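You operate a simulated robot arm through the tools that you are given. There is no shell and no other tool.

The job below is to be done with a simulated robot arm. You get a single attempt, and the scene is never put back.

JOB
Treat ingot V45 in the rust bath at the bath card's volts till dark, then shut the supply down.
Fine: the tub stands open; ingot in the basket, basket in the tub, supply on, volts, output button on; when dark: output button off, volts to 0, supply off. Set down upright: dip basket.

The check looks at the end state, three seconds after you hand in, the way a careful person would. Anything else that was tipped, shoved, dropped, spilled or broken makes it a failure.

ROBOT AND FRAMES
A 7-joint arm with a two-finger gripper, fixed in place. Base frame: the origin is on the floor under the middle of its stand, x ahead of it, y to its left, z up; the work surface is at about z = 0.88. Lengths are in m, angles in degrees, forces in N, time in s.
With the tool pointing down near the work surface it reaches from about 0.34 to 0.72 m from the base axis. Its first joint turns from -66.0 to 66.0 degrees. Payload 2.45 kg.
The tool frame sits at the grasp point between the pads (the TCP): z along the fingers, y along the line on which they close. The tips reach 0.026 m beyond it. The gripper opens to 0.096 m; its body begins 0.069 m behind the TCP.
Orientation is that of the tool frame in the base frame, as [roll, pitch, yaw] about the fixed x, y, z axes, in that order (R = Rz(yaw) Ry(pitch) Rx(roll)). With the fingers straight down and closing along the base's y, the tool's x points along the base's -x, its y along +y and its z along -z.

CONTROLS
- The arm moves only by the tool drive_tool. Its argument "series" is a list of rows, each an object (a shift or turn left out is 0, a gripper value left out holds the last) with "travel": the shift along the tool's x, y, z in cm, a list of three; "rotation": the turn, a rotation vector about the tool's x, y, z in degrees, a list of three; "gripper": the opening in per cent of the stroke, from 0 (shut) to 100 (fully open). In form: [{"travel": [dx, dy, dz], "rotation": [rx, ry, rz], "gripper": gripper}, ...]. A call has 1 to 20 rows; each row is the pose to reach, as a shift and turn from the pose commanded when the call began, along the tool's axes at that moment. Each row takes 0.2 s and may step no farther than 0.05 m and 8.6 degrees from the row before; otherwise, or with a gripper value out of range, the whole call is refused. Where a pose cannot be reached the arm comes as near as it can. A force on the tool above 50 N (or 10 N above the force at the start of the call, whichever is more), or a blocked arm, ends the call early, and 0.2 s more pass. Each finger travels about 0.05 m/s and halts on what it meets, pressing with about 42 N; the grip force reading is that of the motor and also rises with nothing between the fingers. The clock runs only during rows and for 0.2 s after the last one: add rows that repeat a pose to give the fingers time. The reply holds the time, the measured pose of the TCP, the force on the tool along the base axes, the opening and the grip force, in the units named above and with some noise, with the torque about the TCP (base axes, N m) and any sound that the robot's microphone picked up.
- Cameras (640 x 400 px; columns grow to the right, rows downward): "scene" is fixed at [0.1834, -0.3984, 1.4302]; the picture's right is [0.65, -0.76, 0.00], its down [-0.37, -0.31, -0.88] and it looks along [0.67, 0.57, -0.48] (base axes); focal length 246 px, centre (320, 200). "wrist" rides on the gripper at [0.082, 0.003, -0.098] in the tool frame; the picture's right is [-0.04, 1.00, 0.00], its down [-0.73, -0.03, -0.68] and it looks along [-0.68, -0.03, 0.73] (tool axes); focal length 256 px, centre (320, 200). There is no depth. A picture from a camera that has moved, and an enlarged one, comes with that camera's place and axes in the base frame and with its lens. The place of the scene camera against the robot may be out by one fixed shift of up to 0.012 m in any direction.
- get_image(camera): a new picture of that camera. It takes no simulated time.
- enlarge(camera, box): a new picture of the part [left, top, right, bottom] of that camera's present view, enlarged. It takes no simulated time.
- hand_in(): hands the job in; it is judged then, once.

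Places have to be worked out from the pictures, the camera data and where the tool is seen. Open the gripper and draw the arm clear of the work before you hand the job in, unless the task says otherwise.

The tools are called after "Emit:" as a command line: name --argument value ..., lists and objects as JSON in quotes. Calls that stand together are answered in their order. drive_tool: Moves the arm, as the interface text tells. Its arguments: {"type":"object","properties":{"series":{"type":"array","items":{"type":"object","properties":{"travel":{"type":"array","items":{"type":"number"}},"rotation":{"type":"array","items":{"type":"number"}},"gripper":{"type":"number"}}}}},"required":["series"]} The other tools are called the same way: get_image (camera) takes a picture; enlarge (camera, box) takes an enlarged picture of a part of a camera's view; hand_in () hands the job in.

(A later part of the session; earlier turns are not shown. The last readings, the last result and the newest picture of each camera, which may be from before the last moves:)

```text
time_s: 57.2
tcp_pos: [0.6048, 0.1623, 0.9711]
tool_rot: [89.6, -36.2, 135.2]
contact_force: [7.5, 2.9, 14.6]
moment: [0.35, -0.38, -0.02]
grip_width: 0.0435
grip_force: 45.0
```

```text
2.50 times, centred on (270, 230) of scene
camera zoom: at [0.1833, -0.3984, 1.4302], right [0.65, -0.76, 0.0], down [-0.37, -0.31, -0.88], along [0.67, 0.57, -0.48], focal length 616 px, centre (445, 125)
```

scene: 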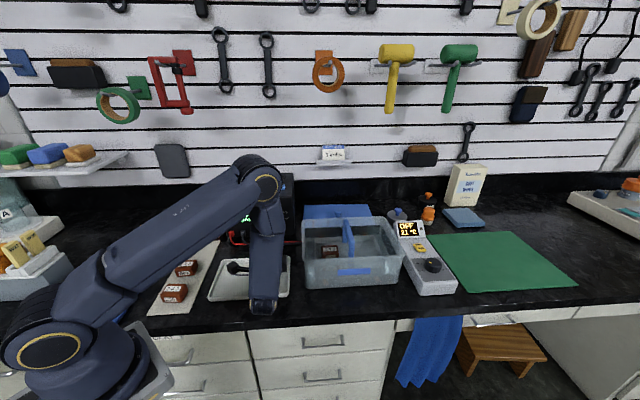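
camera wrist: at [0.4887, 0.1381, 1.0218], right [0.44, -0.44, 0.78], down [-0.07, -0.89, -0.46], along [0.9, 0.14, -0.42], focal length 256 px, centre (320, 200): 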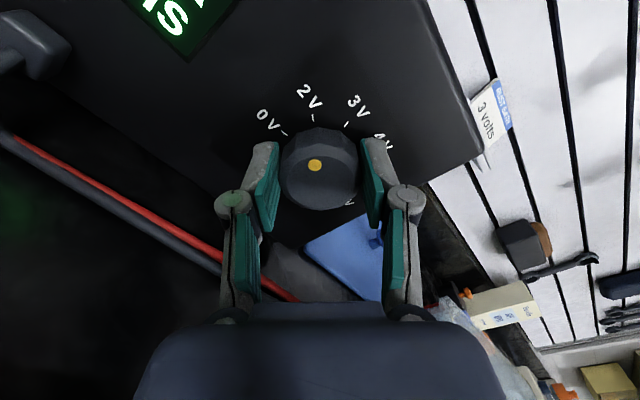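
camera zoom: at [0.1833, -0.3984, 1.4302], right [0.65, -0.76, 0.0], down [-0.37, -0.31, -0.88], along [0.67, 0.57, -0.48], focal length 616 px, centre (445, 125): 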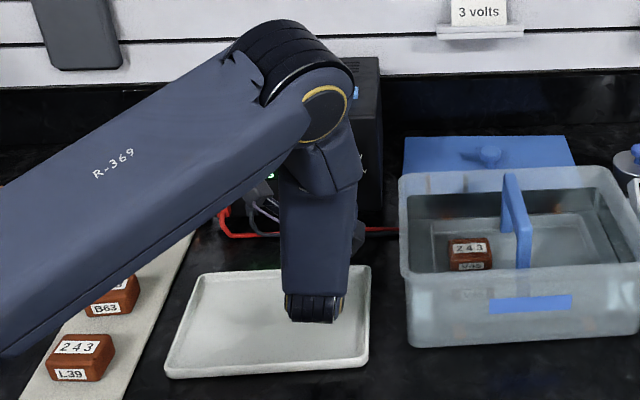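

The pointer follows and is now at 2 V. I turn another 36° toward 3 V.

Emit:
drive_tool --series '[{"rotation": [0, 0, 6]}, {"rotation": [0, 0, 12]}, {"rotation": [0, 0, 18]}, {"rotation": [0, 0, 24]}, {"rotation": [0, 0, 30]}, {"rotation": [0, 0, 36]}, {"rotation": [0, 0, 36]}]'

Emit:
get_image --camera "wrist"

Emit:
enlarge --camera "wrist" --box '[220, 50, 460, 230]'

```text
time_s: 58.8
tcp_pos: [0.6049, 0.1609, 0.9717]
tool_rot: [88.4, -72.0, 136.4]
contact_force: [12.1, -4.0, 24.3]
moment: [0.3, -0.38, -0.7]
grip_width: 0.0436
grip_force: 45.4
```

```text
taken
camera wrist: at [0.5189, 0.1073, 1.0503], right [0.68, -0.68, 0.27], down [-0.34, -0.61, -0.71], along [0.65, 0.39, -0.65], focal length 256 px, centre (320, 200)
```

wrist: 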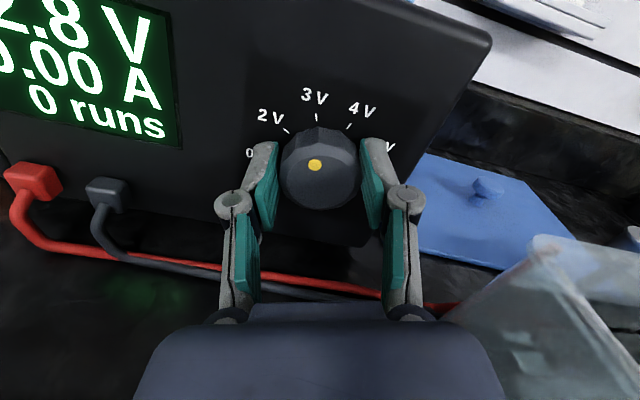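

```text
2.22 times, centred on (340, 140) of wrist
camera zoom: at [0.5189, 0.1073, 1.0503], right [0.68, -0.68, 0.27], down [-0.34, -0.61, -0.71], along [0.65, 0.39, -0.65], focal length 569 px, centre (276, 333)
```

zoom: 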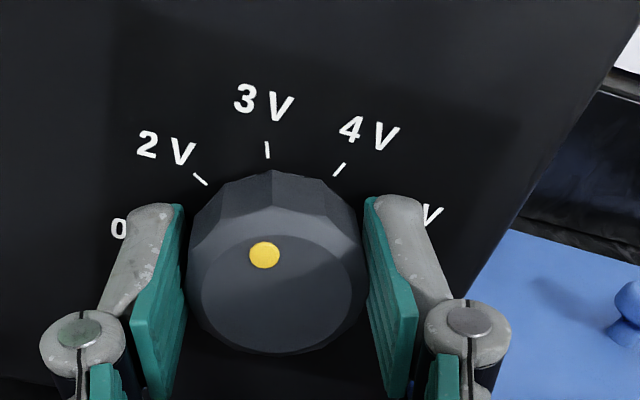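

The display shows 2.8 V, so the knob is continuous and needs a few more degrees. I read the display closely, then turn 6° more.

Emit:
enlarge --camera "wrist" --box '[0, 0, 200, 150]'

Emit:
drive_tool --series '[{"rotation": [0, 0, 3]}, {"rotation": [0, 0, 6]}, {"rotation": [0, 0, 6]}]'

Emit:
enlarge --camera "wrist" --box '[0, 0, 200, 150]'

Emit:
enlarge --camera "wrist" --box '[220, 50, 460, 230]'

```text
2.67 times, centred on (100, 75) of wrist
camera zoom: at [0.5189, 0.1073, 1.0503], right [0.68, -0.68, 0.27], down [-0.34, -0.61, -0.71], along [0.65, 0.39, -0.65], focal length 683 px, centre (907, 533)
```

zoom: 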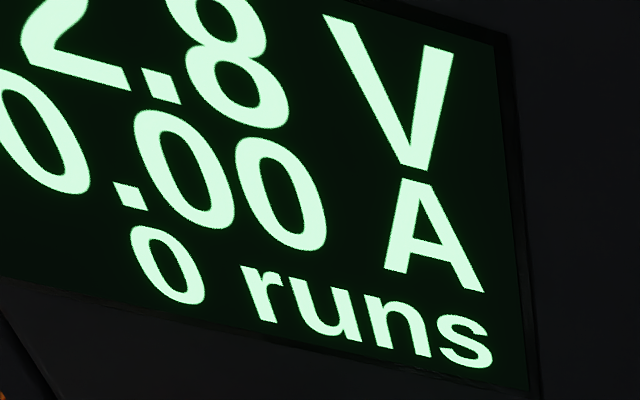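

```text
time_s: 59.6
tcp_pos: [0.6052, 0.16, 0.9726]
tool_rot: [87.8, -78.0, 137.0]
contact_force: [13.0, -12.4, 22.1]
moment: [0.44, -0.52, -0.26]
grip_width: 0.0434
grip_force: 45.3
```

```text
2.67 times, centred on (100, 75) of wrist
camera zoom: at [0.5248, 0.1014, 1.0523], right [0.69, -0.7, 0.17], down [-0.39, -0.56, -0.73], along [0.61, 0.44, -0.66], focal length 683 px, centre (907, 533)
```

zoom: 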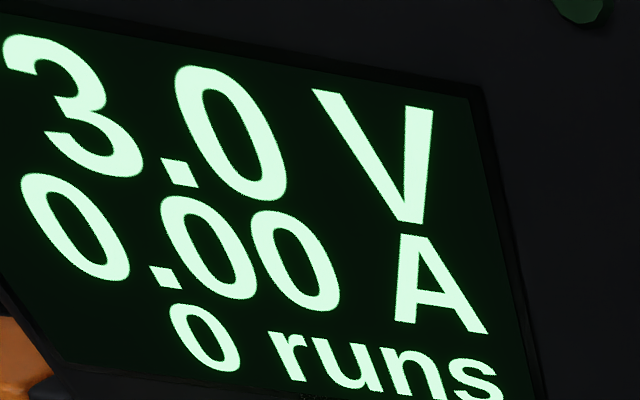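

```text
2.22 times, centred on (340, 140) of wrist
camera zoom: at [0.5248, 0.1014, 1.0523], right [0.69, -0.7, 0.17], down [-0.39, -0.56, -0.73], along [0.61, 0.44, -0.66], focal length 569 px, centre (276, 333)
```

zoom: 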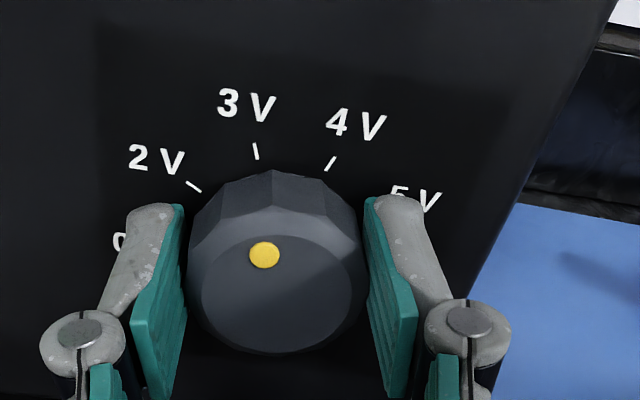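

The display reads 3.0 V exactly. I open the fingers gently and check that it stays there.

Emit:
drive_tool --series '[{"gripper": 50}, {"gripper": 60}, {"gripper": 70}, {"gripper": 75}, {"gripper": 75}]'

Emit:
get_image --camera "wrist"

Emit:
enlarge --camera "wrist" --box '[0, 0, 200, 150]'

```text
time_s: 60.8
tcp_pos: [0.6028, 0.1619, 0.972]
tool_rot: [90.0, -78.0, 134.9]
contact_force: [-0.6, -0.1, 0.6]
moment: [-0.03, 0.0, 0.01]
grip_width: 0.072
grip_force: 0.1
```

```text
taken
camera wrist: at [0.5243, 0.1031, 1.0512], right [0.7, -0.7, 0.17], down [-0.39, -0.57, -0.72], along [0.6, 0.44, -0.67], focal length 256 px, centre (320, 200)
```

wrist: 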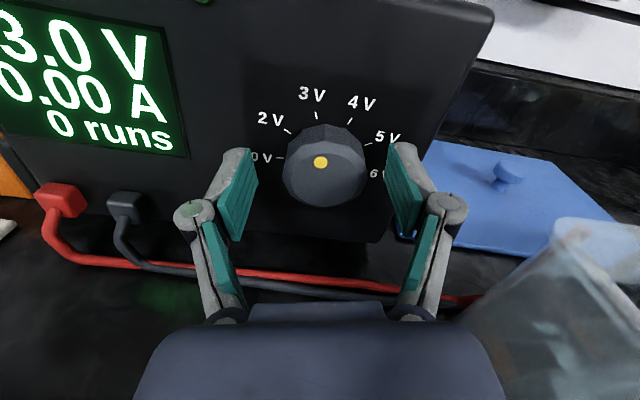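

```text
2.67 times, centred on (100, 75) of wrist
camera zoom: at [0.5243, 0.1031, 1.0512], right [0.7, -0.7, 0.17], down [-0.39, -0.57, -0.72], along [0.6, 0.44, -0.67], focal length 683 px, centre (907, 533)
```

zoom: 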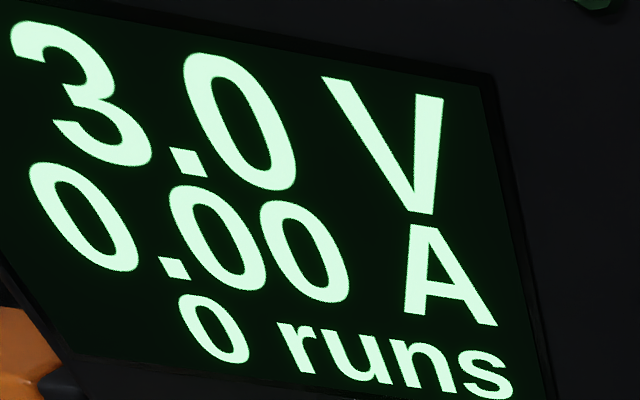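

3.0 V holds with the fingers off. I back straight out from the knob, rise to z ≈ 1.15, and close the fingers for pressing "out".

Emit:
drive_tool --series '[{"travel": [0, 0, -2]}, {"travel": [0, 0, -5]}, {"travel": [0, 0, -8.5]}, {"travel": [0, 0, -12]}, {"travel": [4.4, 0.94, -12], "gripper": 40}, {"travel": [8.8, 1.87, -12], "gripper": 0}, {"travel": [13.2, 2.81, -12]}, {"travel": [17.6, 3.74, -12]}, {"travel": [17.6, 3.74, -12]}]'

Emit:
get_image --camera "scene"

Emit:
get_image --camera "wrist"

```text
time_s: 62.8
tcp_pos: [0.521, 0.076, 1.1497]
tool_rot: [90.0, -78.1, 135.0]
contact_force: [-0.2, -0.5, 0.1]
moment: [-0.01, 0.03, -0.02]
grip_width: 0.0
grip_force: 28.4
```

```text
taken
```

scene: 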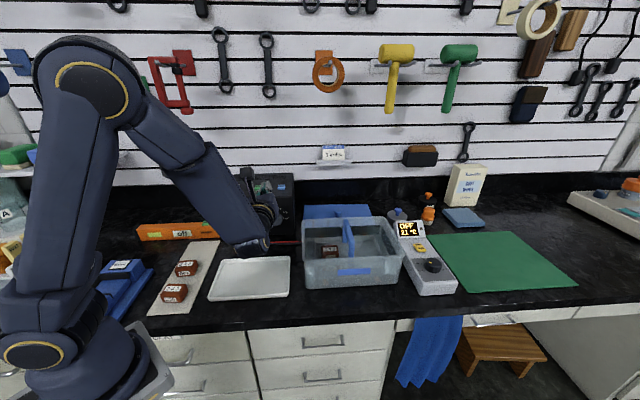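

```text
taken
camera wrist: at [0.4418, 0.0177, 1.2299], right [0.7, -0.7, 0.17], down [-0.39, -0.57, -0.72], along [0.6, 0.44, -0.67], focal length 256 px, centre (320, 200)
```

wrist: 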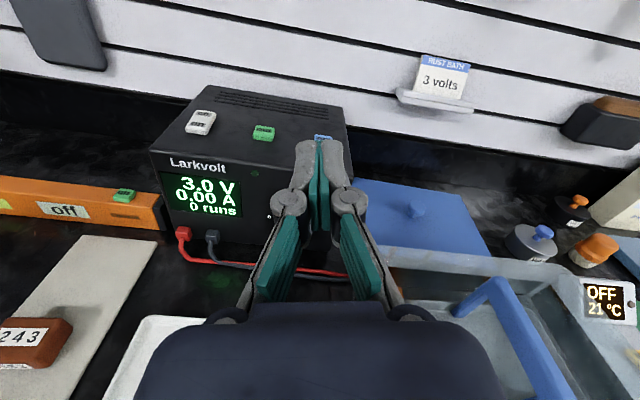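

All consistent: "out" at e1 0.634, e2 0.254. I tip the tool back to vertical while moving over the green button.

Emit:
drive_tool --series '[{"travel": [0.11, -0.54, 1.93], "rotation": [1.701, -8.002, 0]}, {"travel": [0.23, -1.08, 3.85], "rotation": [3.402, -16.004, 0]}, {"travel": [0.34, -1.62, 5.78], "rotation": [5.103, -24.006, 0]}, {"travel": [0.46, -2.16, 7.71], "rotation": [6.804, -32.008, 0]}, {"travel": [0.57, -2.7, 9.64], "rotation": [8.505, -40.01, 0]}, {"travel": [0.69, -3.24, 11.56], "rotation": [10.206, -48.012, 0]}, {"travel": [0.8, -3.78, 13.49], "rotation": [11.907, -56.014, 0]}, {"travel": [0.92, -4.32, 15.42], "rotation": [13.608, -64.016, 0]}, {"travel": [1.03, -4.86, 17.35], "rotation": [15.309, -72.018, 0]}, {"travel": [1.15, -5.4, 19.27], "rotation": [17.01, -80.02, 0]}, {"travel": [1.26, -5.94, 21.2], "rotation": [18.711, -88.022, 0]}, {"travel": [1.26, -5.94, 21.2], "rotation": [18.711, -88.022, 0]}]'

Emit:
get_image --camera "scene"

Emit:
get_image --camera "wrist"

```text
time_s: 65.4
tcp_pos: [0.6197, 0.2658, 1.1477]
tool_rot: [-180.0, 0.2, 56.9]
contact_force: [0.0, -0.4, 0.2]
moment: [0.01, 0.0, 0.01]
grip_width: 0.0002
grip_force: 28.6
out of reach, approached as far as the arm can: row 11, 12
```

```text
taken
```

scene: 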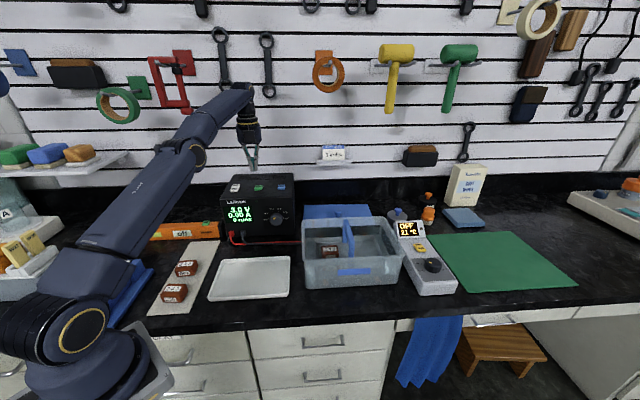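

```text
taken
camera wrist: at [0.6672, 0.3341, 1.2462], right [0.82, -0.58, 0.0], down [-0.42, -0.6, 0.68], along [-0.39, -0.55, -0.73], focal length 256 px, centre (320, 200)
```

wrist: 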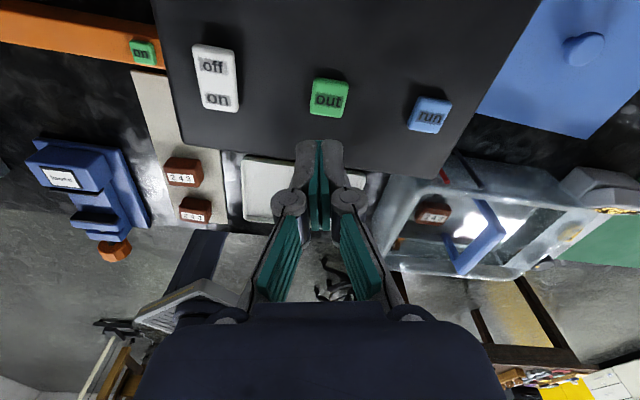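

The wrist view shows "out" just ahead and also the ingot in the tub. I lower 4 cm and check where the tips are relative to the green button.

Emit:
drive_tool --series '[{"travel": [0, 0, 2]}, {"travel": [0, 0, 4]}, {"travel": [0, 0, 4]}]'

Emit:
get_image --camera "wrist"

Emit:
enlarge --camera "scene" --box '[215, 150, 305, 240]'

```text
time_s: 66.2
tcp_pos: [0.62, 0.2669, 1.1088]
tool_rot: [-179.9, 0.0, 56.9]
contact_force: [0.8, -1.0, -0.2]
moment: [-0.02, -0.01, 0.0]
grip_width: 0.0
grip_force: 28.3
```

```text
taken
camera wrist: at [0.6669, 0.3345, 1.2066], right [0.82, -0.58, 0.0], down [-0.42, -0.6, 0.68], along [-0.39, -0.55, -0.73], focal length 256 px, centre (320, 200)
```

wrist: 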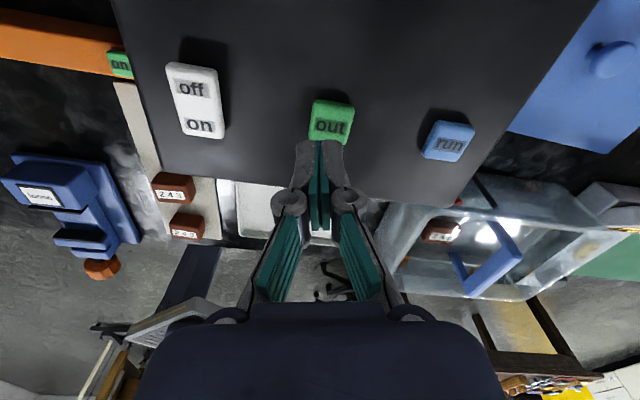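

```text
4.44 times, centred on (260, 195) of scene
camera zoom: at [0.1834, -0.3984, 1.4302], right [0.65, -0.76, 0.0], down [-0.37, -0.31, -0.88], along [0.67, 0.57, -0.48], focal length 1095 px, centre (587, 222)
```

zoom: 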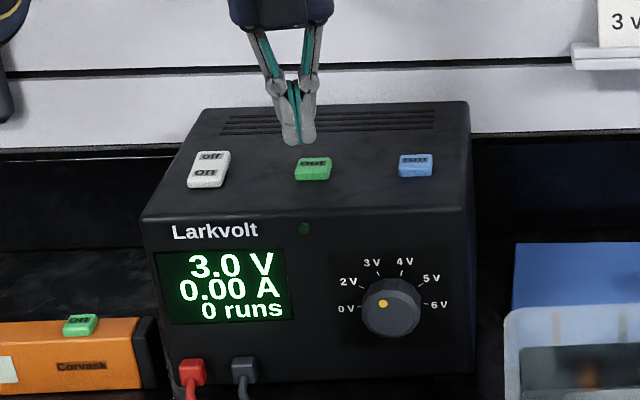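

Tips are ~9 mm short of the button's centre (0.637, 0.254). I shift over it and press gently in steps.

Emit:
drive_tool --series '[{"travel": [0.7, 0.56, 1.0]}, {"travel": [0.7, 0.56, 2.0]}, {"travel": [0.7, 0.56, 2.6]}, {"travel": [0.7, 0.56, 3.0]}, {"travel": [0.7, 0.56, 3.0]}]'

Emit:
enlarge --camera "scene" --box '[215, 150, 305, 240]'

```text
time_s: 67.4
tcp_pos: [0.6299, 0.27, 1.078]
tool_rot: [179.9, -0.2, 57.0]
contact_force: [2.2, -1.9, 7.2]
moment: [-0.05, -0.06, 0.01]
grip_width: 0.0061
grip_force: 28.4
heard: click
```

```text
4.44 times, centred on (260, 195) of scene
camera zoom: at [0.1833, -0.3985, 1.4302], right [0.65, -0.76, 0.0], down [-0.37, -0.31, -0.88], along [0.67, 0.57, -0.48], focal length 1095 px, centre (587, 222)
```

zoom: 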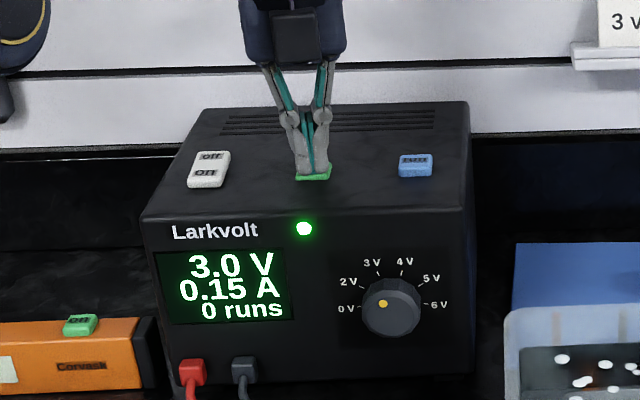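

Click heard: output LED lit, 0.15 A, and bubbles in the bath. I lift off the button, hover, and watch the ingot.

Emit:
drive_tool --series '[{"travel": [0, 0, -1.0]}, {"travel": [0, 0, -1.8]}, {"travel": [0, 0, -1.8]}]'

Emit:
enlarge --camera "scene" --box '[290, 200, 410, 300]'

Emit:
enlarge --camera "scene" --box '[215, 150, 305, 240]'

Emit:
get_image --camera "wrist"

```text
time_s: 68.2
tcp_pos: [0.6279, 0.2697, 1.0955]
tool_rot: [180.0, 0.1, 57.0]
contact_force: [-0.8, 0.0, 0.5]
moment: [-0.01, 0.05, 0.04]
grip_width: 0.0
grip_force: 28.8
```

```text
4.00 times, centred on (350, 250) of scene
camera zoom: at [0.1834, -0.3984, 1.4302], right [0.65, -0.76, 0.0], down [-0.37, -0.31, -0.88], along [0.67, 0.57, -0.48], focal length 986 px, centre (200, 0)
```

zoom: 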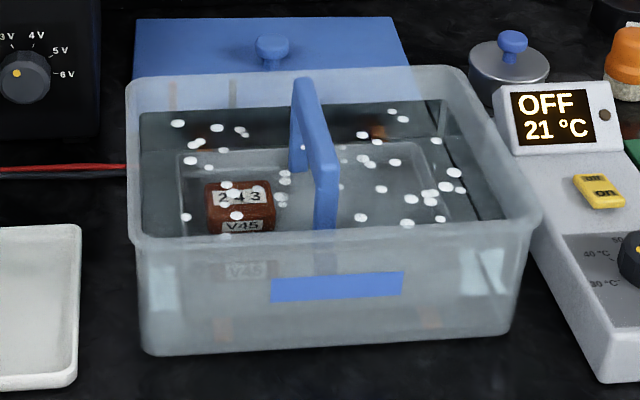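

```text
4.44 times, centred on (260, 195) of scene
camera zoom: at [0.1834, -0.3984, 1.4302], right [0.65, -0.76, 0.0], down [-0.37, -0.31, -0.88], along [0.67, 0.57, -0.48], focal length 1095 px, centre (587, 222)
```

zoom: 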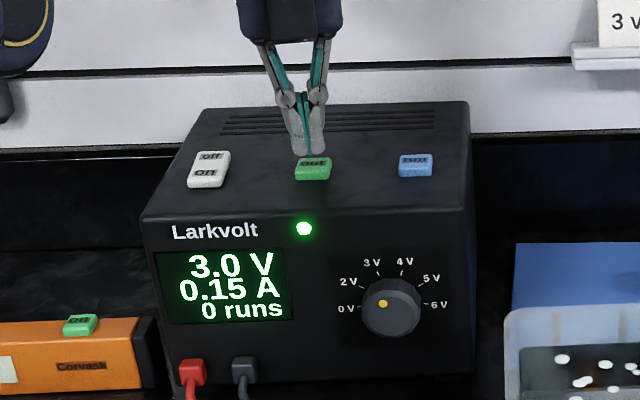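

```text
taken
camera wrist: at [0.675, 0.3368, 1.194], right [0.82, -0.58, 0.0], down [-0.42, -0.6, 0.68], along [-0.39, -0.55, -0.73], focal length 256 px, centre (320, 200)
```

wrist: 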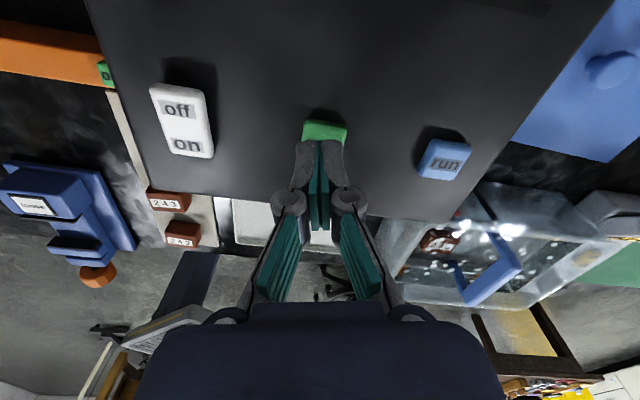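

Bubbling has started; V45 is still rust-brown. I hold still and check every couple of seconds.

Emit:
drive_tool --series '[{"travel": [0, 0, 0]}, {"travel": [0, 0, 0]}, {"travel": [0, 0, 0]}, {"travel": [0, 0, 0]}, {"travel": [0, 0, 0]}, {"travel": [0, 0, 0]}, {"travel": [0, 0, 0]}, {"travel": [0, 0, 0]}, {"travel": [0, 0, 0]}, {"travel": [0, 0, 0]}]'

Emit:
enlarge --camera "scene" --box '[290, 200, 410, 300]'

```text
time_s: 70.4
tcp_pos: [0.628, 0.2709, 1.0958]
tool_rot: [-180.0, 0.0, 56.9]
contact_force: [0.1, 0.0, 0.3]
moment: [0.0, 0.0, -0.01]
grip_width: 0.0003
grip_force: 28.3
```

```text
4.00 times, centred on (350, 250) of scene
camera zoom: at [0.1834, -0.3984, 1.4302], right [0.65, -0.76, 0.0], down [-0.37, -0.31, -0.88], along [0.67, 0.57, -0.48], focal length 986 px, centre (200, 0)
```

zoom: 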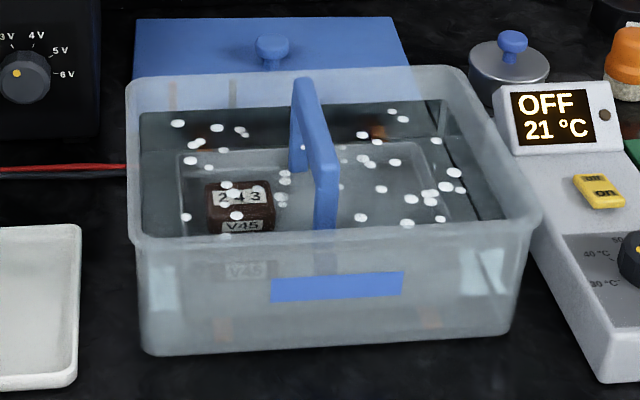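

The ingot is darkening noticeably. I look closely and continue in about one-second increments.

Emit:
enlarge --camera "scene" --box '[315, 235, 375, 270]'

Emit:
drive_tool --series '[{"travel": [0, 0, 0]}, {"travel": [0, 0, 0]}, {"travel": [0, 0, 0]}, {"travel": [0, 0, 0]}, {"travel": [0, 0, 0]}]'

Emit:
enlarge --camera "scene" --box '[315, 235, 375, 270]'

```text
10.67 times, centred on (345, 252) of scene
camera zoom: at [0.1834, -0.3984, 1.4302], right [0.65, -0.76, 0.0], down [-0.37, -0.31, -0.88], along [0.67, 0.57, -0.48], focal length 2629 px, centre (53, -360)
```

zoom: 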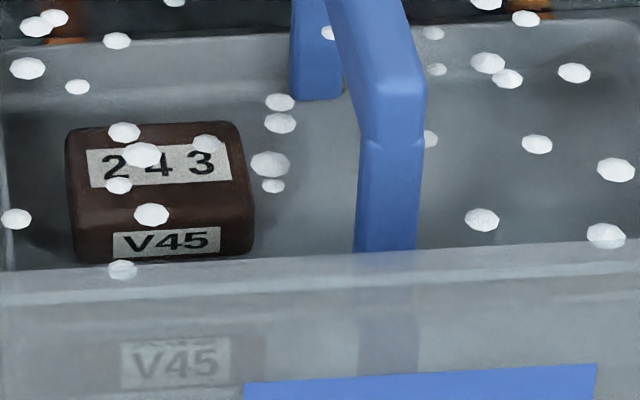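

```text
time_s: 71.6
tcp_pos: [0.6273, 0.2704, 1.0951]
tool_rot: [-180.0, -0.1, 56.9]
contact_force: [-0.9, 0.3, 0.3]
moment: [-0.05, -0.01, -0.03]
grip_width: 0.0
grip_force: 28.6
```

```text
10.67 times, centred on (345, 252) of scene
camera zoom: at [0.1834, -0.3984, 1.4302], right [0.65, -0.76, 0.0], down [-0.37, -0.31, -0.88], along [0.67, 0.57, -0.48], focal length 2629 px, centre (53, -360)
```

zoom: 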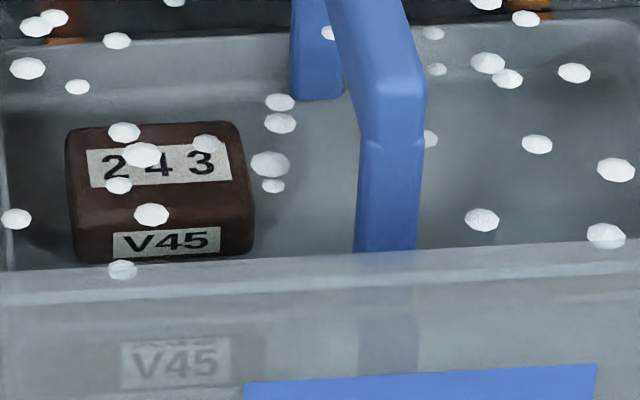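

Colour looks unchanged between these two (dark brown, not yet black). I keep waiting in short increments to see whether it goes further.

Emit:
drive_tool --series '[{"travel": [0, 0, 0]}, {"travel": [0, 0, 0]}, {"travel": [0, 0, 0]}, {"travel": [0, 0, 0]}, {"travel": [0, 0, 0]}]'

Emit:
enlarge --camera "scene" --box '[315, 235, 375, 270]'

Emit:
enlarge --camera "scene" --box '[215, 150, 305, 240]'

```text
time_s: 72.8
tcp_pos: [0.6278, 0.2698, 1.0949]
tool_rot: [-180.0, 0.1, 56.9]
contact_force: [0.0, 0.9, 0.2]
moment: [0.0, -0.01, -0.02]
grip_width: 0.0
grip_force: 28.4
```

```text
10.67 times, centred on (345, 252) of scene
camera zoom: at [0.1834, -0.3984, 1.4302], right [0.65, -0.76, 0.0], down [-0.37, -0.31, -0.88], along [0.67, 0.57, -0.48], focal length 2629 px, centre (53, -360)
```

zoom: 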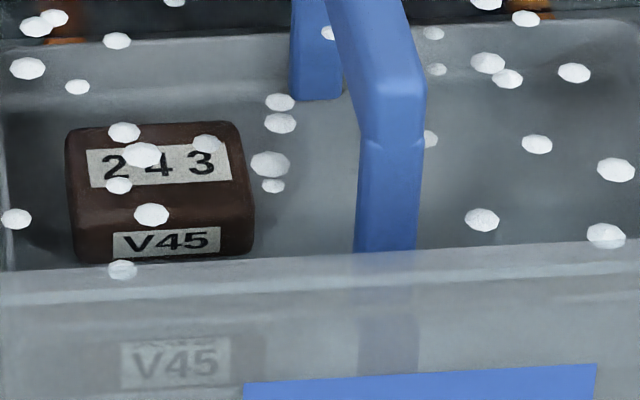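

```text
4.44 times, centred on (260, 195) of scene
camera zoom: at [0.1834, -0.3984, 1.4302], right [0.65, -0.76, 0.0], down [-0.37, -0.31, -0.88], along [0.67, 0.57, -0.48], focal length 1095 px, centre (587, 222)
```

zoom: 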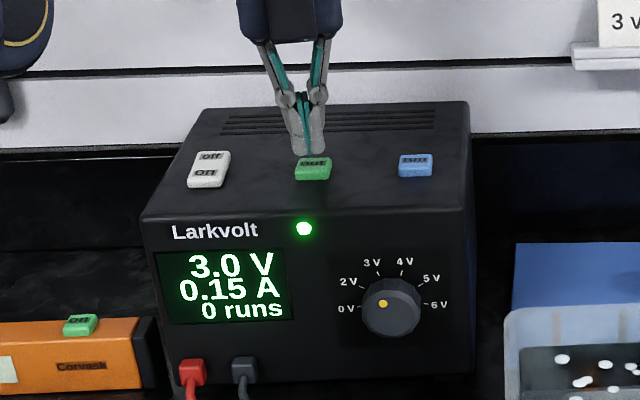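

Still the same dark brown at 5.6 s of treatment; it may be a stage before full dark. I wait another second and compare.

Emit:
drive_tool --series '[{"travel": [0, 0, 0]}, {"travel": [0, 0, 0]}, {"travel": [0, 0, 0]}, {"travel": [0, 0, 0]}]'

Emit:
enlarge --camera "scene" --box '[315, 235, 375, 270]'

Emit:
enlarge --camera "wrist" --box '[380, 190, 520, 310]'

```text
time_s: 73.8
tcp_pos: [0.628, 0.2694, 1.0962]
tool_rot: [-179.9, 0.1, 57.0]
contact_force: [-0.3, -0.3, -0.2]
moment: [-0.03, 0.0, 0.02]
grip_width: 0.0
grip_force: 28.4
```

```text
10.67 times, centred on (345, 252) of scene
camera zoom: at [0.1834, -0.3984, 1.4302], right [0.65, -0.76, 0.0], down [-0.37, -0.31, -0.88], along [0.67, 0.57, -0.48], focal length 2629 px, centre (53, -360)
```

zoom: 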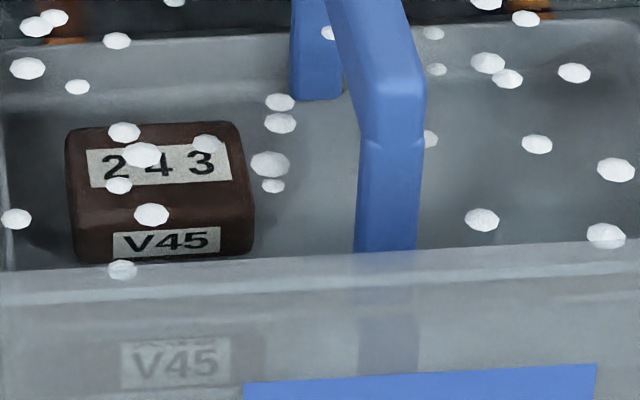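

```text
3.33 times, centred on (450, 250) of wrist
camera zoom: at [0.675, 0.3368, 1.1941], right [0.82, -0.58, 0.0], down [-0.42, -0.6, 0.68], along [-0.39, -0.55, -0.73], focal length 853 px, centre (-113, 33)
```

zoom: 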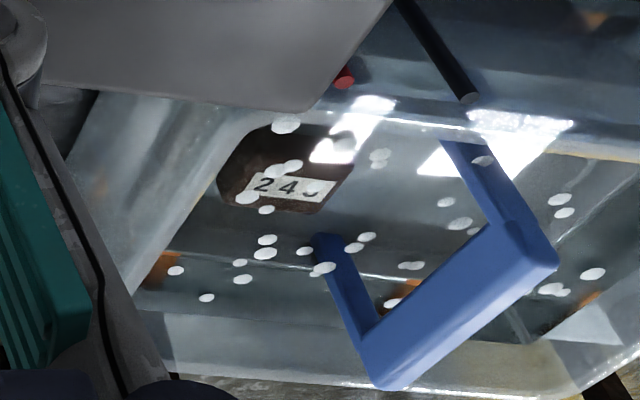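

No change yet at 6.6 s. It is still brownish rather than black, so I continue a little longer, checking each second.

Emit:
drive_tool --series '[{"travel": [0, 0, 0]}, {"travel": [0, 0, 0]}, {"travel": [0, 0, 0]}, {"travel": [0, 0, 0]}, {"travel": [0, 0, 0]}]'

Emit:
enlarge --camera "scene" --box '[315, 235, 375, 270]'

```text
time_s: 75.0
tcp_pos: [0.6281, 0.2705, 1.0956]
tool_rot: [-179.9, 0.1, 57.0]
contact_force: [-0.5, 0.0, 0.1]
moment: [0.03, 0.01, -0.02]
grip_width: 0.0001
grip_force: 28.3
```

```text
10.67 times, centred on (345, 252) of scene
camera zoom: at [0.1834, -0.3984, 1.4302], right [0.65, -0.76, 0.0], down [-0.37, -0.31, -0.88], along [0.67, 0.57, -0.48], focal length 2629 px, centre (53, -360)
```

zoom: 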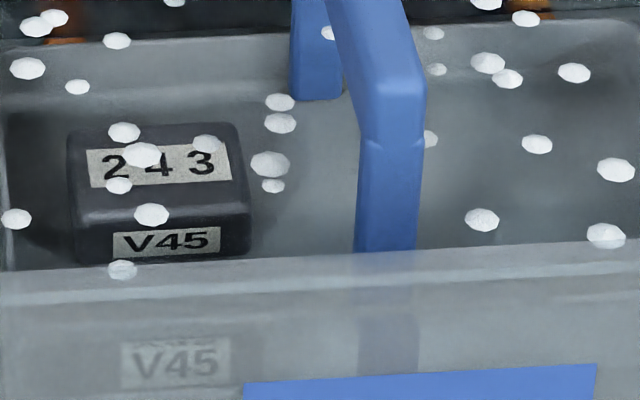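

Now V45 has turned dark grey-black. I press "out" immediately to switch the output off, then lift.

Emit:
drive_tool --series '[{"travel": [0, 0, 0.9]}, {"travel": [0, 0, 1.5]}, {"travel": [0, 0, 1.8]}, {"travel": [0, 0, 1.8]}, {"travel": [0, 0, 0.6]}, {"travel": [0, 0, -1.5]}, {"travel": [0, 0, -1.5]}]'

Emit:
enlarge --camera "scene" --box '[215, 150, 305, 240]'

Emit:
enlarge --camera "scene" --box '[290, 200, 410, 300]'

```text
time_s: 76.6
tcp_pos: [0.6288, 0.2689, 1.1103]
tool_rot: [-180.0, 0.0, 57.0]
contact_force: [0.4, 0.4, 0.2]
moment: [-0.01, 0.01, 0.01]
grip_width: 0.0
grip_force: 28.8
heard: click
```

```text
4.44 times, centred on (260, 195) of scene
camera zoom: at [0.1834, -0.3984, 1.4302], right [0.65, -0.76, 0.0], down [-0.37, -0.31, -0.88], along [0.67, 0.57, -0.48], focal length 1095 px, centre (587, 222)
```

zoom: 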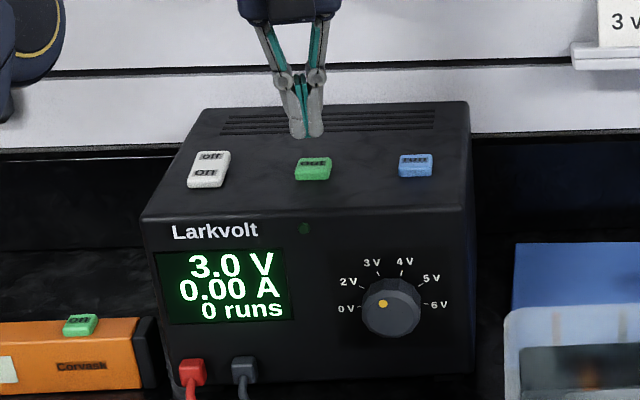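

```text
4.00 times, centred on (350, 250) of scene
camera zoom: at [0.1834, -0.3984, 1.4302], right [0.65, -0.76, 0.0], down [-0.37, -0.31, -0.88], along [0.67, 0.57, -0.48], focal length 986 px, centre (200, 0)
```

zoom: 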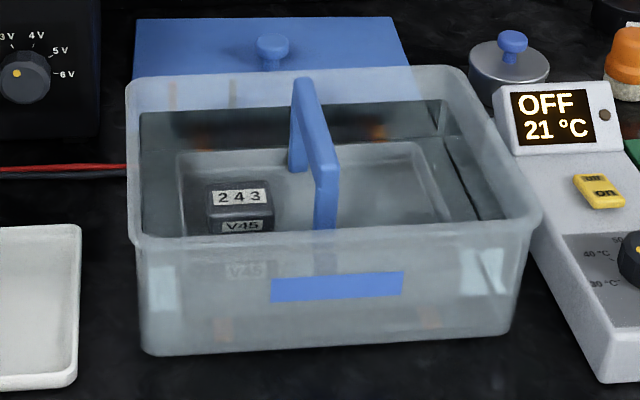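

Output is off (LED out, 0.00 A), bath calm, ingot dark. Next volts to 0: I reverse the earlier path, tipping the tool horizontal again behind the knob.

Emit:
drive_tool --series '[{"travel": [-2.0, 0.13, -0.8], "rotation": [-1.701, 8.002, 0]}, {"travel": [-4.0, 0.26, -1.6], "rotation": [-3.402, 16.004, 0]}, {"travel": [-6.0, 0.39, -2.4], "rotation": [-5.103, 24.006, 0]}, {"travel": [-8.0, 0.52, -3.2], "rotation": [-6.804, 32.008, 0]}, {"travel": [-10.0, 0.65, -4.0], "rotation": [-8.505, 40.01, 0]}, {"travel": [-12.0, 0.77, -4.0], "rotation": [-10.206, 48.012, 0]}, {"travel": [-14.0, 0.9, -4.0], "rotation": [-11.907, 56.014, 0]}, {"travel": [-16.0, 1.03, -4.0], "rotation": [-13.608, 64.016, 0]}, {"travel": [-18.0, 1.16, -4.0], "rotation": [-15.309, 72.018, 0]}, {"travel": [-20.0, 1.29, -4.0], "rotation": [-17.01, 80.02, 0]}, {"travel": [-22.0, 1.42, -4.0], "rotation": [-18.711, 88.022, 0]}, {"travel": [-22.0, 1.42, -4.0], "rotation": [-18.711, 88.022, 0], "gripper": 40}, {"travel": [-22.0, 1.42, -4.0], "rotation": [-18.711, 88.022, 0], "gripper": 75}, {"travel": [-22.0, 1.42, -4.0], "rotation": [-18.711, 88.022, 0], "gripper": 75}]'

Emit:
get_image --camera "wrist"

Emit:
get_image --camera "scene"

```text
time_s: 79.6
tcp_pos: [0.5206, 0.0762, 1.1493]
tool_rot: [89.9, -77.9, 135.2]
contact_force: [0.0, -0.2, 0.2]
moment: [0.01, 0.0, -0.01]
grip_width: 0.0697
grip_force: 0.0
```

```text
taken
camera wrist: at [0.4423, 0.017, 1.2302], right [0.7, -0.7, 0.17], down [-0.39, -0.57, -0.72], along [0.6, 0.44, -0.67], focal length 256 px, centre (320, 200)
```

wrist: 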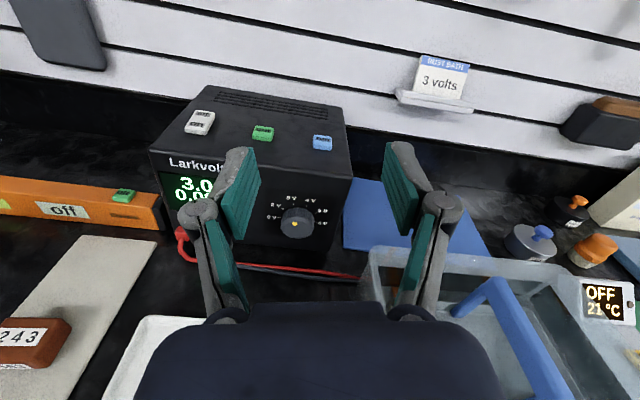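

```text
taken
```

scene: 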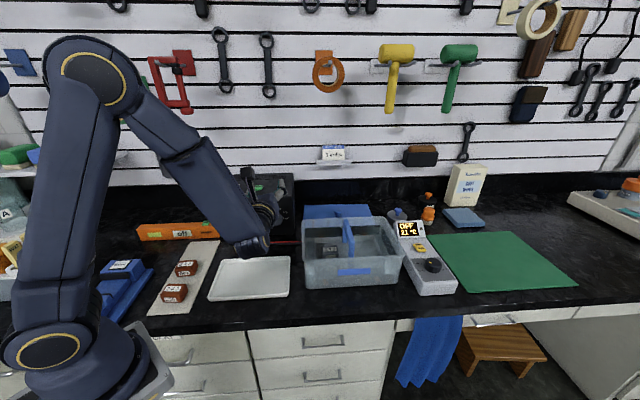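

Same pose as before, seen clear. I lower to knob height (slightly re-centred: e2 0.316, z 0.973) and check alignment.

Emit:
drive_tool --series '[{"travel": [-4.32, -0.87, 0]}, {"travel": [-8.64, -1.74, 0]}, {"travel": [-12.96, -2.6, 0]}, {"travel": [-17.28, -3.47, 0]}, {"travel": [-17.28, -3.47, 3]}, {"travel": [-17.28, -3.47, 6]}, {"travel": [-17.28, -3.47, 8.5]}, {"travel": [-17.28, -3.47, 8.5]}]'

Emit:
get_image --camera "wrist"

Emit:
enlarge --camera "wrist" --box '[200, 50, 440, 230]'

```text
time_s: 81.4
tcp_pos: [0.5825, 0.1353, 0.9725]
tool_rot: [89.9, -78.1, 135.0]
contact_force: [-0.4, -0.2, 0.9]
moment: [0.01, 0.03, 0.01]
grip_width: 0.0718
grip_force: 0.0
```

```text
taken
camera wrist: at [0.5022, 0.0768, 1.0547], right [0.7, -0.7, 0.17], down [-0.39, -0.57, -0.72], along [0.6, 0.44, -0.67], focal length 256 px, centre (320, 200)
```

wrist: 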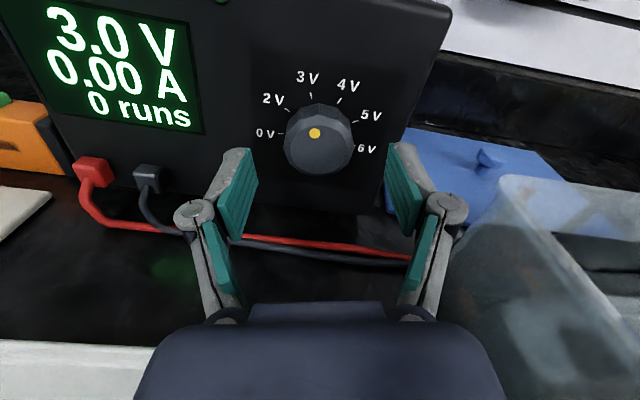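

```text
2.22 times, centred on (320, 140) of wrist
camera zoom: at [0.5022, 0.0768, 1.0547], right [0.7, -0.7, 0.17], down [-0.39, -0.57, -0.72], along [0.6, 0.44, -0.67], focal length 569 px, centre (320, 333)
```

zoom: 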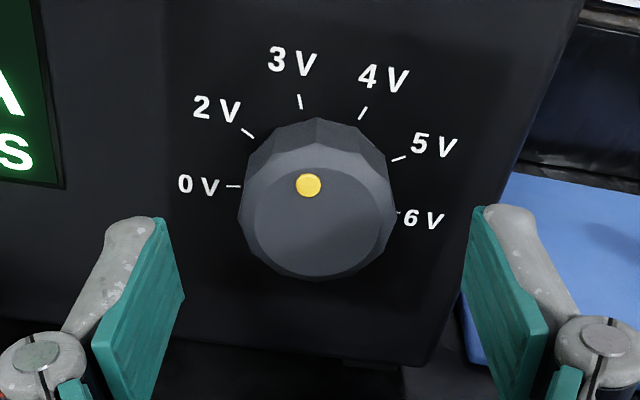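

Pointer at 3 V, knob centred laterally between the fingers. I advance 3 cm (fingertips a few mm from the panel), nudging 1.5 mm down, and look.

Emit:
drive_tool --series '[{"travel": [-0.15, 0, 1.0]}, {"travel": [-0.15, 0, 2.0]}, {"travel": [-0.15, 0, 3.0]}, {"travel": [-0.15, 0, 3.0]}]'

Emit:
enlarge --camera "wrist" --box '[200, 50, 440, 230]'

```text
time_s: 82.4
tcp_pos: [0.6032, 0.1568, 0.9729]
tool_rot: [90.1, -78.0, 135.2]
contact_force: [-0.1, 0.3, -0.7]
moment: [-0.03, -0.01, 0.01]
grip_width: 0.0719
grip_force: 0.1
```

```text
2.22 times, centred on (320, 140) of wrist
camera zoom: at [0.5245, 0.0979, 1.0533], right [0.7, -0.7, 0.17], down [-0.39, -0.57, -0.72], along [0.6, 0.44, -0.67], focal length 569 px, centre (320, 333)
```

zoom: 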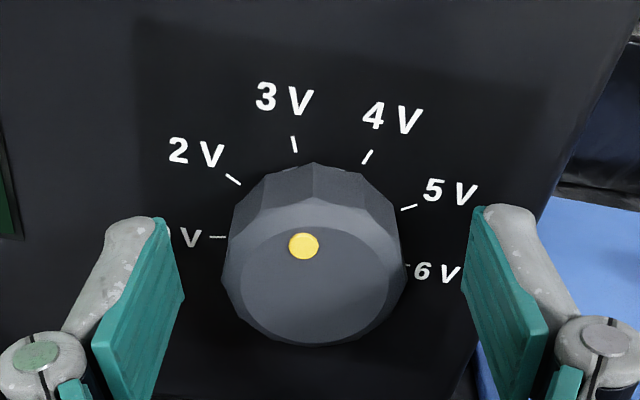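

The knob is well between the pads, tips clear of the panel. I close on it with a 1 mm sideways correction.

Emit:
drive_tool --series '[{"travel": [0, -0.1, 0], "gripper": 65}, {"travel": [0, -0.1, 0], "gripper": 55}, {"travel": [0, -0.1, 0], "gripper": 45}, {"travel": [0, -0.1, 0], "gripper": 35}, {"travel": [0, -0.1, 0], "gripper": 35}, {"travel": [0, -0.1, 0], "gripper": 35}, {"travel": [0, -0.1, 0], "gripper": 35}]'

Emit:
get_image --camera "wrist"

```text
time_s: 84.0
tcp_pos: [0.6024, 0.1577, 0.9722]
tool_rot: [90.2, -78.1, 135.1]
contact_force: [-7.7, 1.2, -1.3]
moment: [-0.01, 0.05, 0.16]
grip_width: 0.0437
grip_force: 45.1
```

```text
taken
camera wrist: at [0.5234, 0.0986, 1.053], right [0.7, -0.7, 0.17], down [-0.39, -0.57, -0.72], along [0.6, 0.44, -0.67], focal length 256 px, centre (320, 200)
```

wrist: 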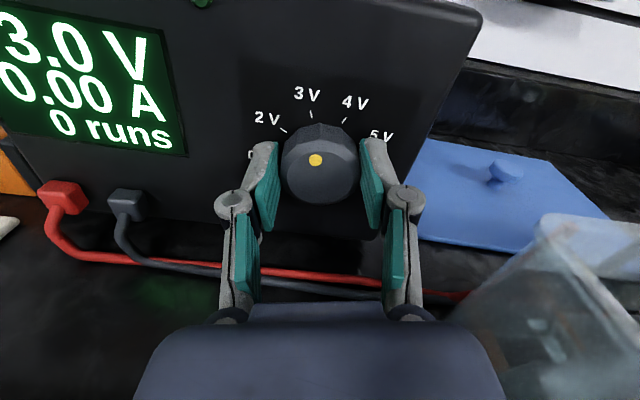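

Gripped at 4.37 cm, still 3.0 V. I turn counter-clockwise, 39° first, and check.

Emit:
drive_tool --series '[{"rotation": [0, 0, -6.5]}, {"rotation": [0, 0, -13]}, {"rotation": [0, 0, -19.5]}, {"rotation": [0, 0, -26]}, {"rotation": [0, 0, -32.5]}, {"rotation": [0, 0, -39]}, {"rotation": [0, 0, -39]}]'

Emit:
get_image --camera "wrist"

```text
time_s: 85.6
tcp_pos: [0.6018, 0.1588, 0.9715]
tool_rot: [90.4, -38.9, 135.0]
contact_force: [-13.9, 10.6, -15.8]
moment: [-0.08, 0.11, 0.26]
grip_width: 0.0437
grip_force: 44.8
```

```text
taken
camera wrist: at [0.4889, 0.1331, 1.026], right [0.47, -0.46, 0.75], down [-0.09, -0.87, -0.48], along [0.88, 0.16, -0.45], focal length 256 px, centre (320, 200)
```

wrist: 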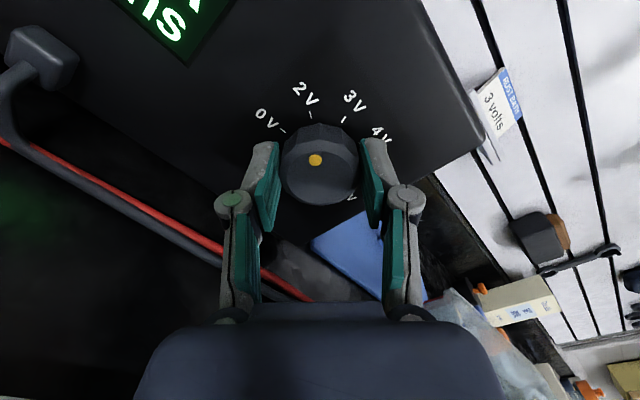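

Pointer follows to 2 V; side forces show the tool axis sits a few mm off the knob axis, so I let the tool drift along with the remaining turn (−39°) to relieve it.

Emit:
drive_tool --series '[{"travel": [0.1, -0.27, 0], "rotation": [0, 0, -4]}, {"travel": [0.1, -0.33, 0], "rotation": [0, 0, -11]}, {"travel": [0.08, -0.38, 0], "rotation": [0, 0, -18]}, {"travel": [0.06, -0.43, 0], "rotation": [0, 0, -25]}, {"travel": [0.04, -0.48, 0], "rotation": [0, 0, -32]}, {"travel": [0.03, -0.52, 0], "rotation": [0, 0, -39]}, {"travel": [0.03, -0.52, 0], "rotation": [0, 0, -39]}]'

Emit:
get_image --camera "wrist"

Emit:
enlarge --camera "wrist" --box '[200, 60, 440, 240]'

Emit:
enlarge --camera "scene" --box '[210, 170, 310, 250]'

```text
time_s: 87.2
tcp_pos: [0.6014, 0.1593, 0.9698]
tool_rot: [89.8, 0.2, 134.9]
contact_force: [-18.5, -9.3, 9.4]
moment: [0.21, -0.25, 0.11]
grip_width: 0.0435
grip_force: 45.0
```

```text
taken
camera wrist: at [0.4738, 0.1484, 0.9725], right [0.02, -0.03, 1.0], down [0.04, -1.0, -0.03], along [1.0, 0.04, -0.02], focal length 256 px, centre (320, 200)
```

wrist: 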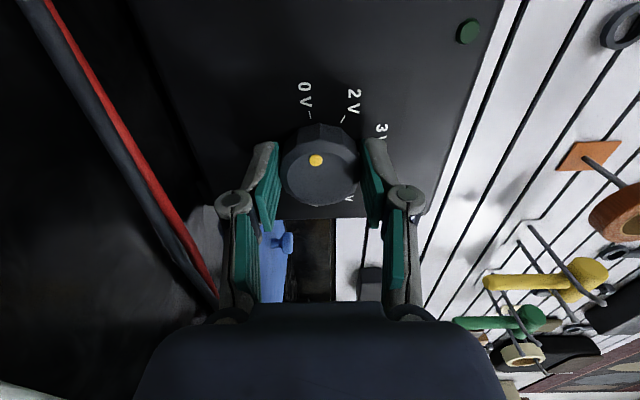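

```text
2.22 times, centred on (320, 150) of wrist
camera zoom: at [0.4738, 0.1484, 0.9725], right [0.02, -0.03, 1.0], down [0.04, -1.0, -0.03], along [1.0, 0.04, -0.02], focal length 569 px, centre (320, 311)
```

zoom: 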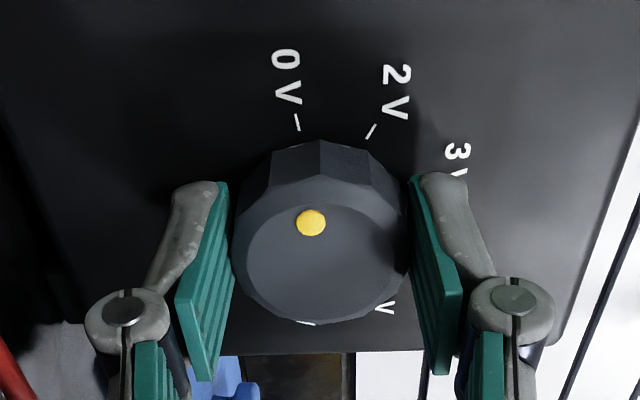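

```text
5.00 times, centred on (260, 210) of scene
camera zoom: at [0.1827, -0.3988, 1.4302], right [0.65, -0.76, 0.0], down [-0.37, -0.31, -0.88], along [0.67, 0.57, -0.48], focal length 1232 px, centre (620, 150)
```

zoom: 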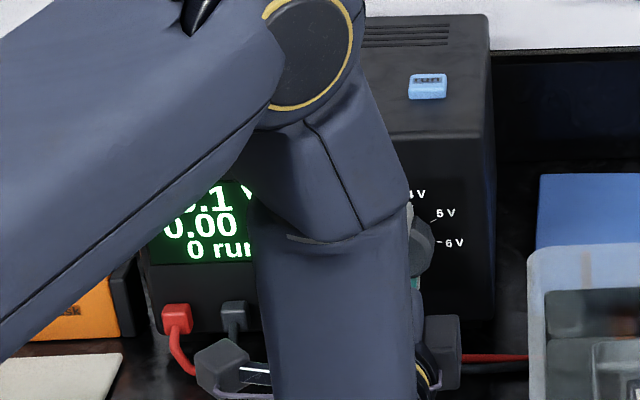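

The display shows 0.1 V, with ~20 N pushing back along the finger axis. I turn 5° more while easing 2 mm back and up to relieve.

Emit:
drive_tool --series '[{"travel": [0, 0.05, -0.15], "rotation": [0, 0, -2.5]}, {"travel": [0, 0.1, -0.25], "rotation": [0, 0, -5]}, {"travel": [0, 0.1, -0.25], "rotation": [0, 0, -5]}]'

Emit:
enlarge --camera "scene" --box '[210, 170, 310, 250]'

Emit:
enlarge --camera "wrist" --box '[200, 60, 440, 240]'

```text
time_s: 88.0
tcp_pos: [0.6004, 0.1586, 0.969]
tool_rot: [89.9, 5.0, 135.0]
contact_force: [22.2, 13.6, -1.7]
moment: [1.01, 0.71, -0.29]
grip_width: 0.0434
grip_force: 44.8
```

```text
5.00 times, centred on (260, 210) of scene
camera zoom: at [0.1841, -0.3981, 1.4302], right [0.65, -0.76, 0.0], down [-0.37, -0.31, -0.88], along [0.67, 0.57, -0.48], focal length 1232 px, centre (620, 150)
```

zoom: 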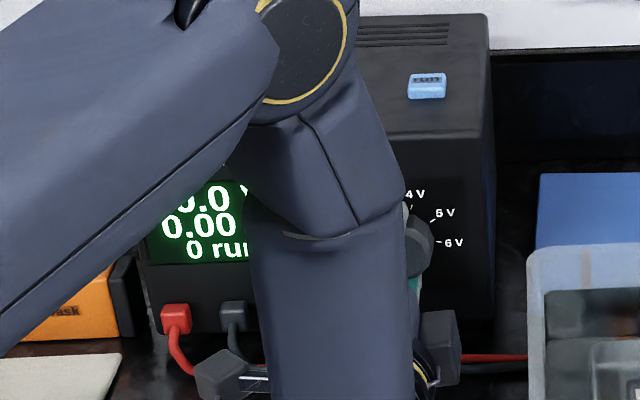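

```text
2.22 times, centred on (320, 150) of wrist
camera zoom: at [0.4734, 0.1485, 0.9657], right [-0.03, 0.03, 1.0], down [0.04, -1.0, 0.03], along [1.0, 0.04, 0.03], focal length 569 px, centre (320, 311)
```

zoom: 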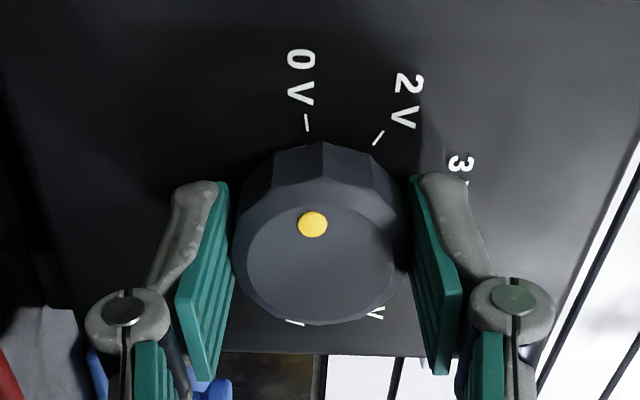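

Display shows 0.0 V and the torque rose, i.e. the knob reached its stop. I release the grip.

Emit:
drive_tool --series '[{"gripper": 55}, {"gripper": 65}, {"gripper": 75}, {"gripper": 75}, {"gripper": 75}]'

Emit:
get_image --camera "wrist"

Emit:
enlarge --camera "scene" --box '[210, 170, 310, 250]'

```text
time_s: 89.2
tcp_pos: [0.5991, 0.1592, 0.97]
tool_rot: [90.0, 5.0, 135.0]
contact_force: [-0.4, -0.9, 0.2]
moment: [0.01, -0.01, 0.01]
grip_width: 0.0721
grip_force: 0.0
```

```text
taken
camera wrist: at [0.4722, 0.1476, 0.9656], right [-0.03, 0.03, 1.0], down [0.04, -1.0, 0.03], along [1.0, 0.04, 0.03], focal length 256 px, centre (320, 200)
```

wrist: 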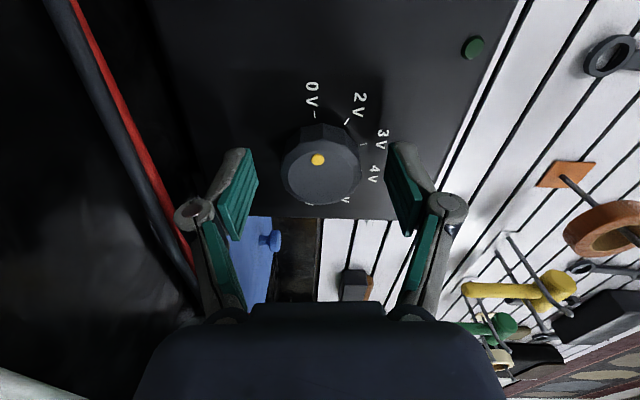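

```text
5.00 times, centred on (260, 210) of scene
camera zoom: at [0.1834, -0.3984, 1.4302], right [0.65, -0.76, 0.0], down [-0.37, -0.31, -0.88], along [0.67, 0.57, -0.48], focal length 1232 px, centre (620, 150)
```

zoom: 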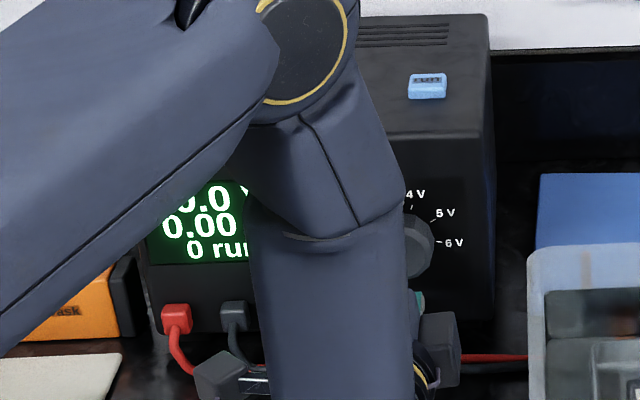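

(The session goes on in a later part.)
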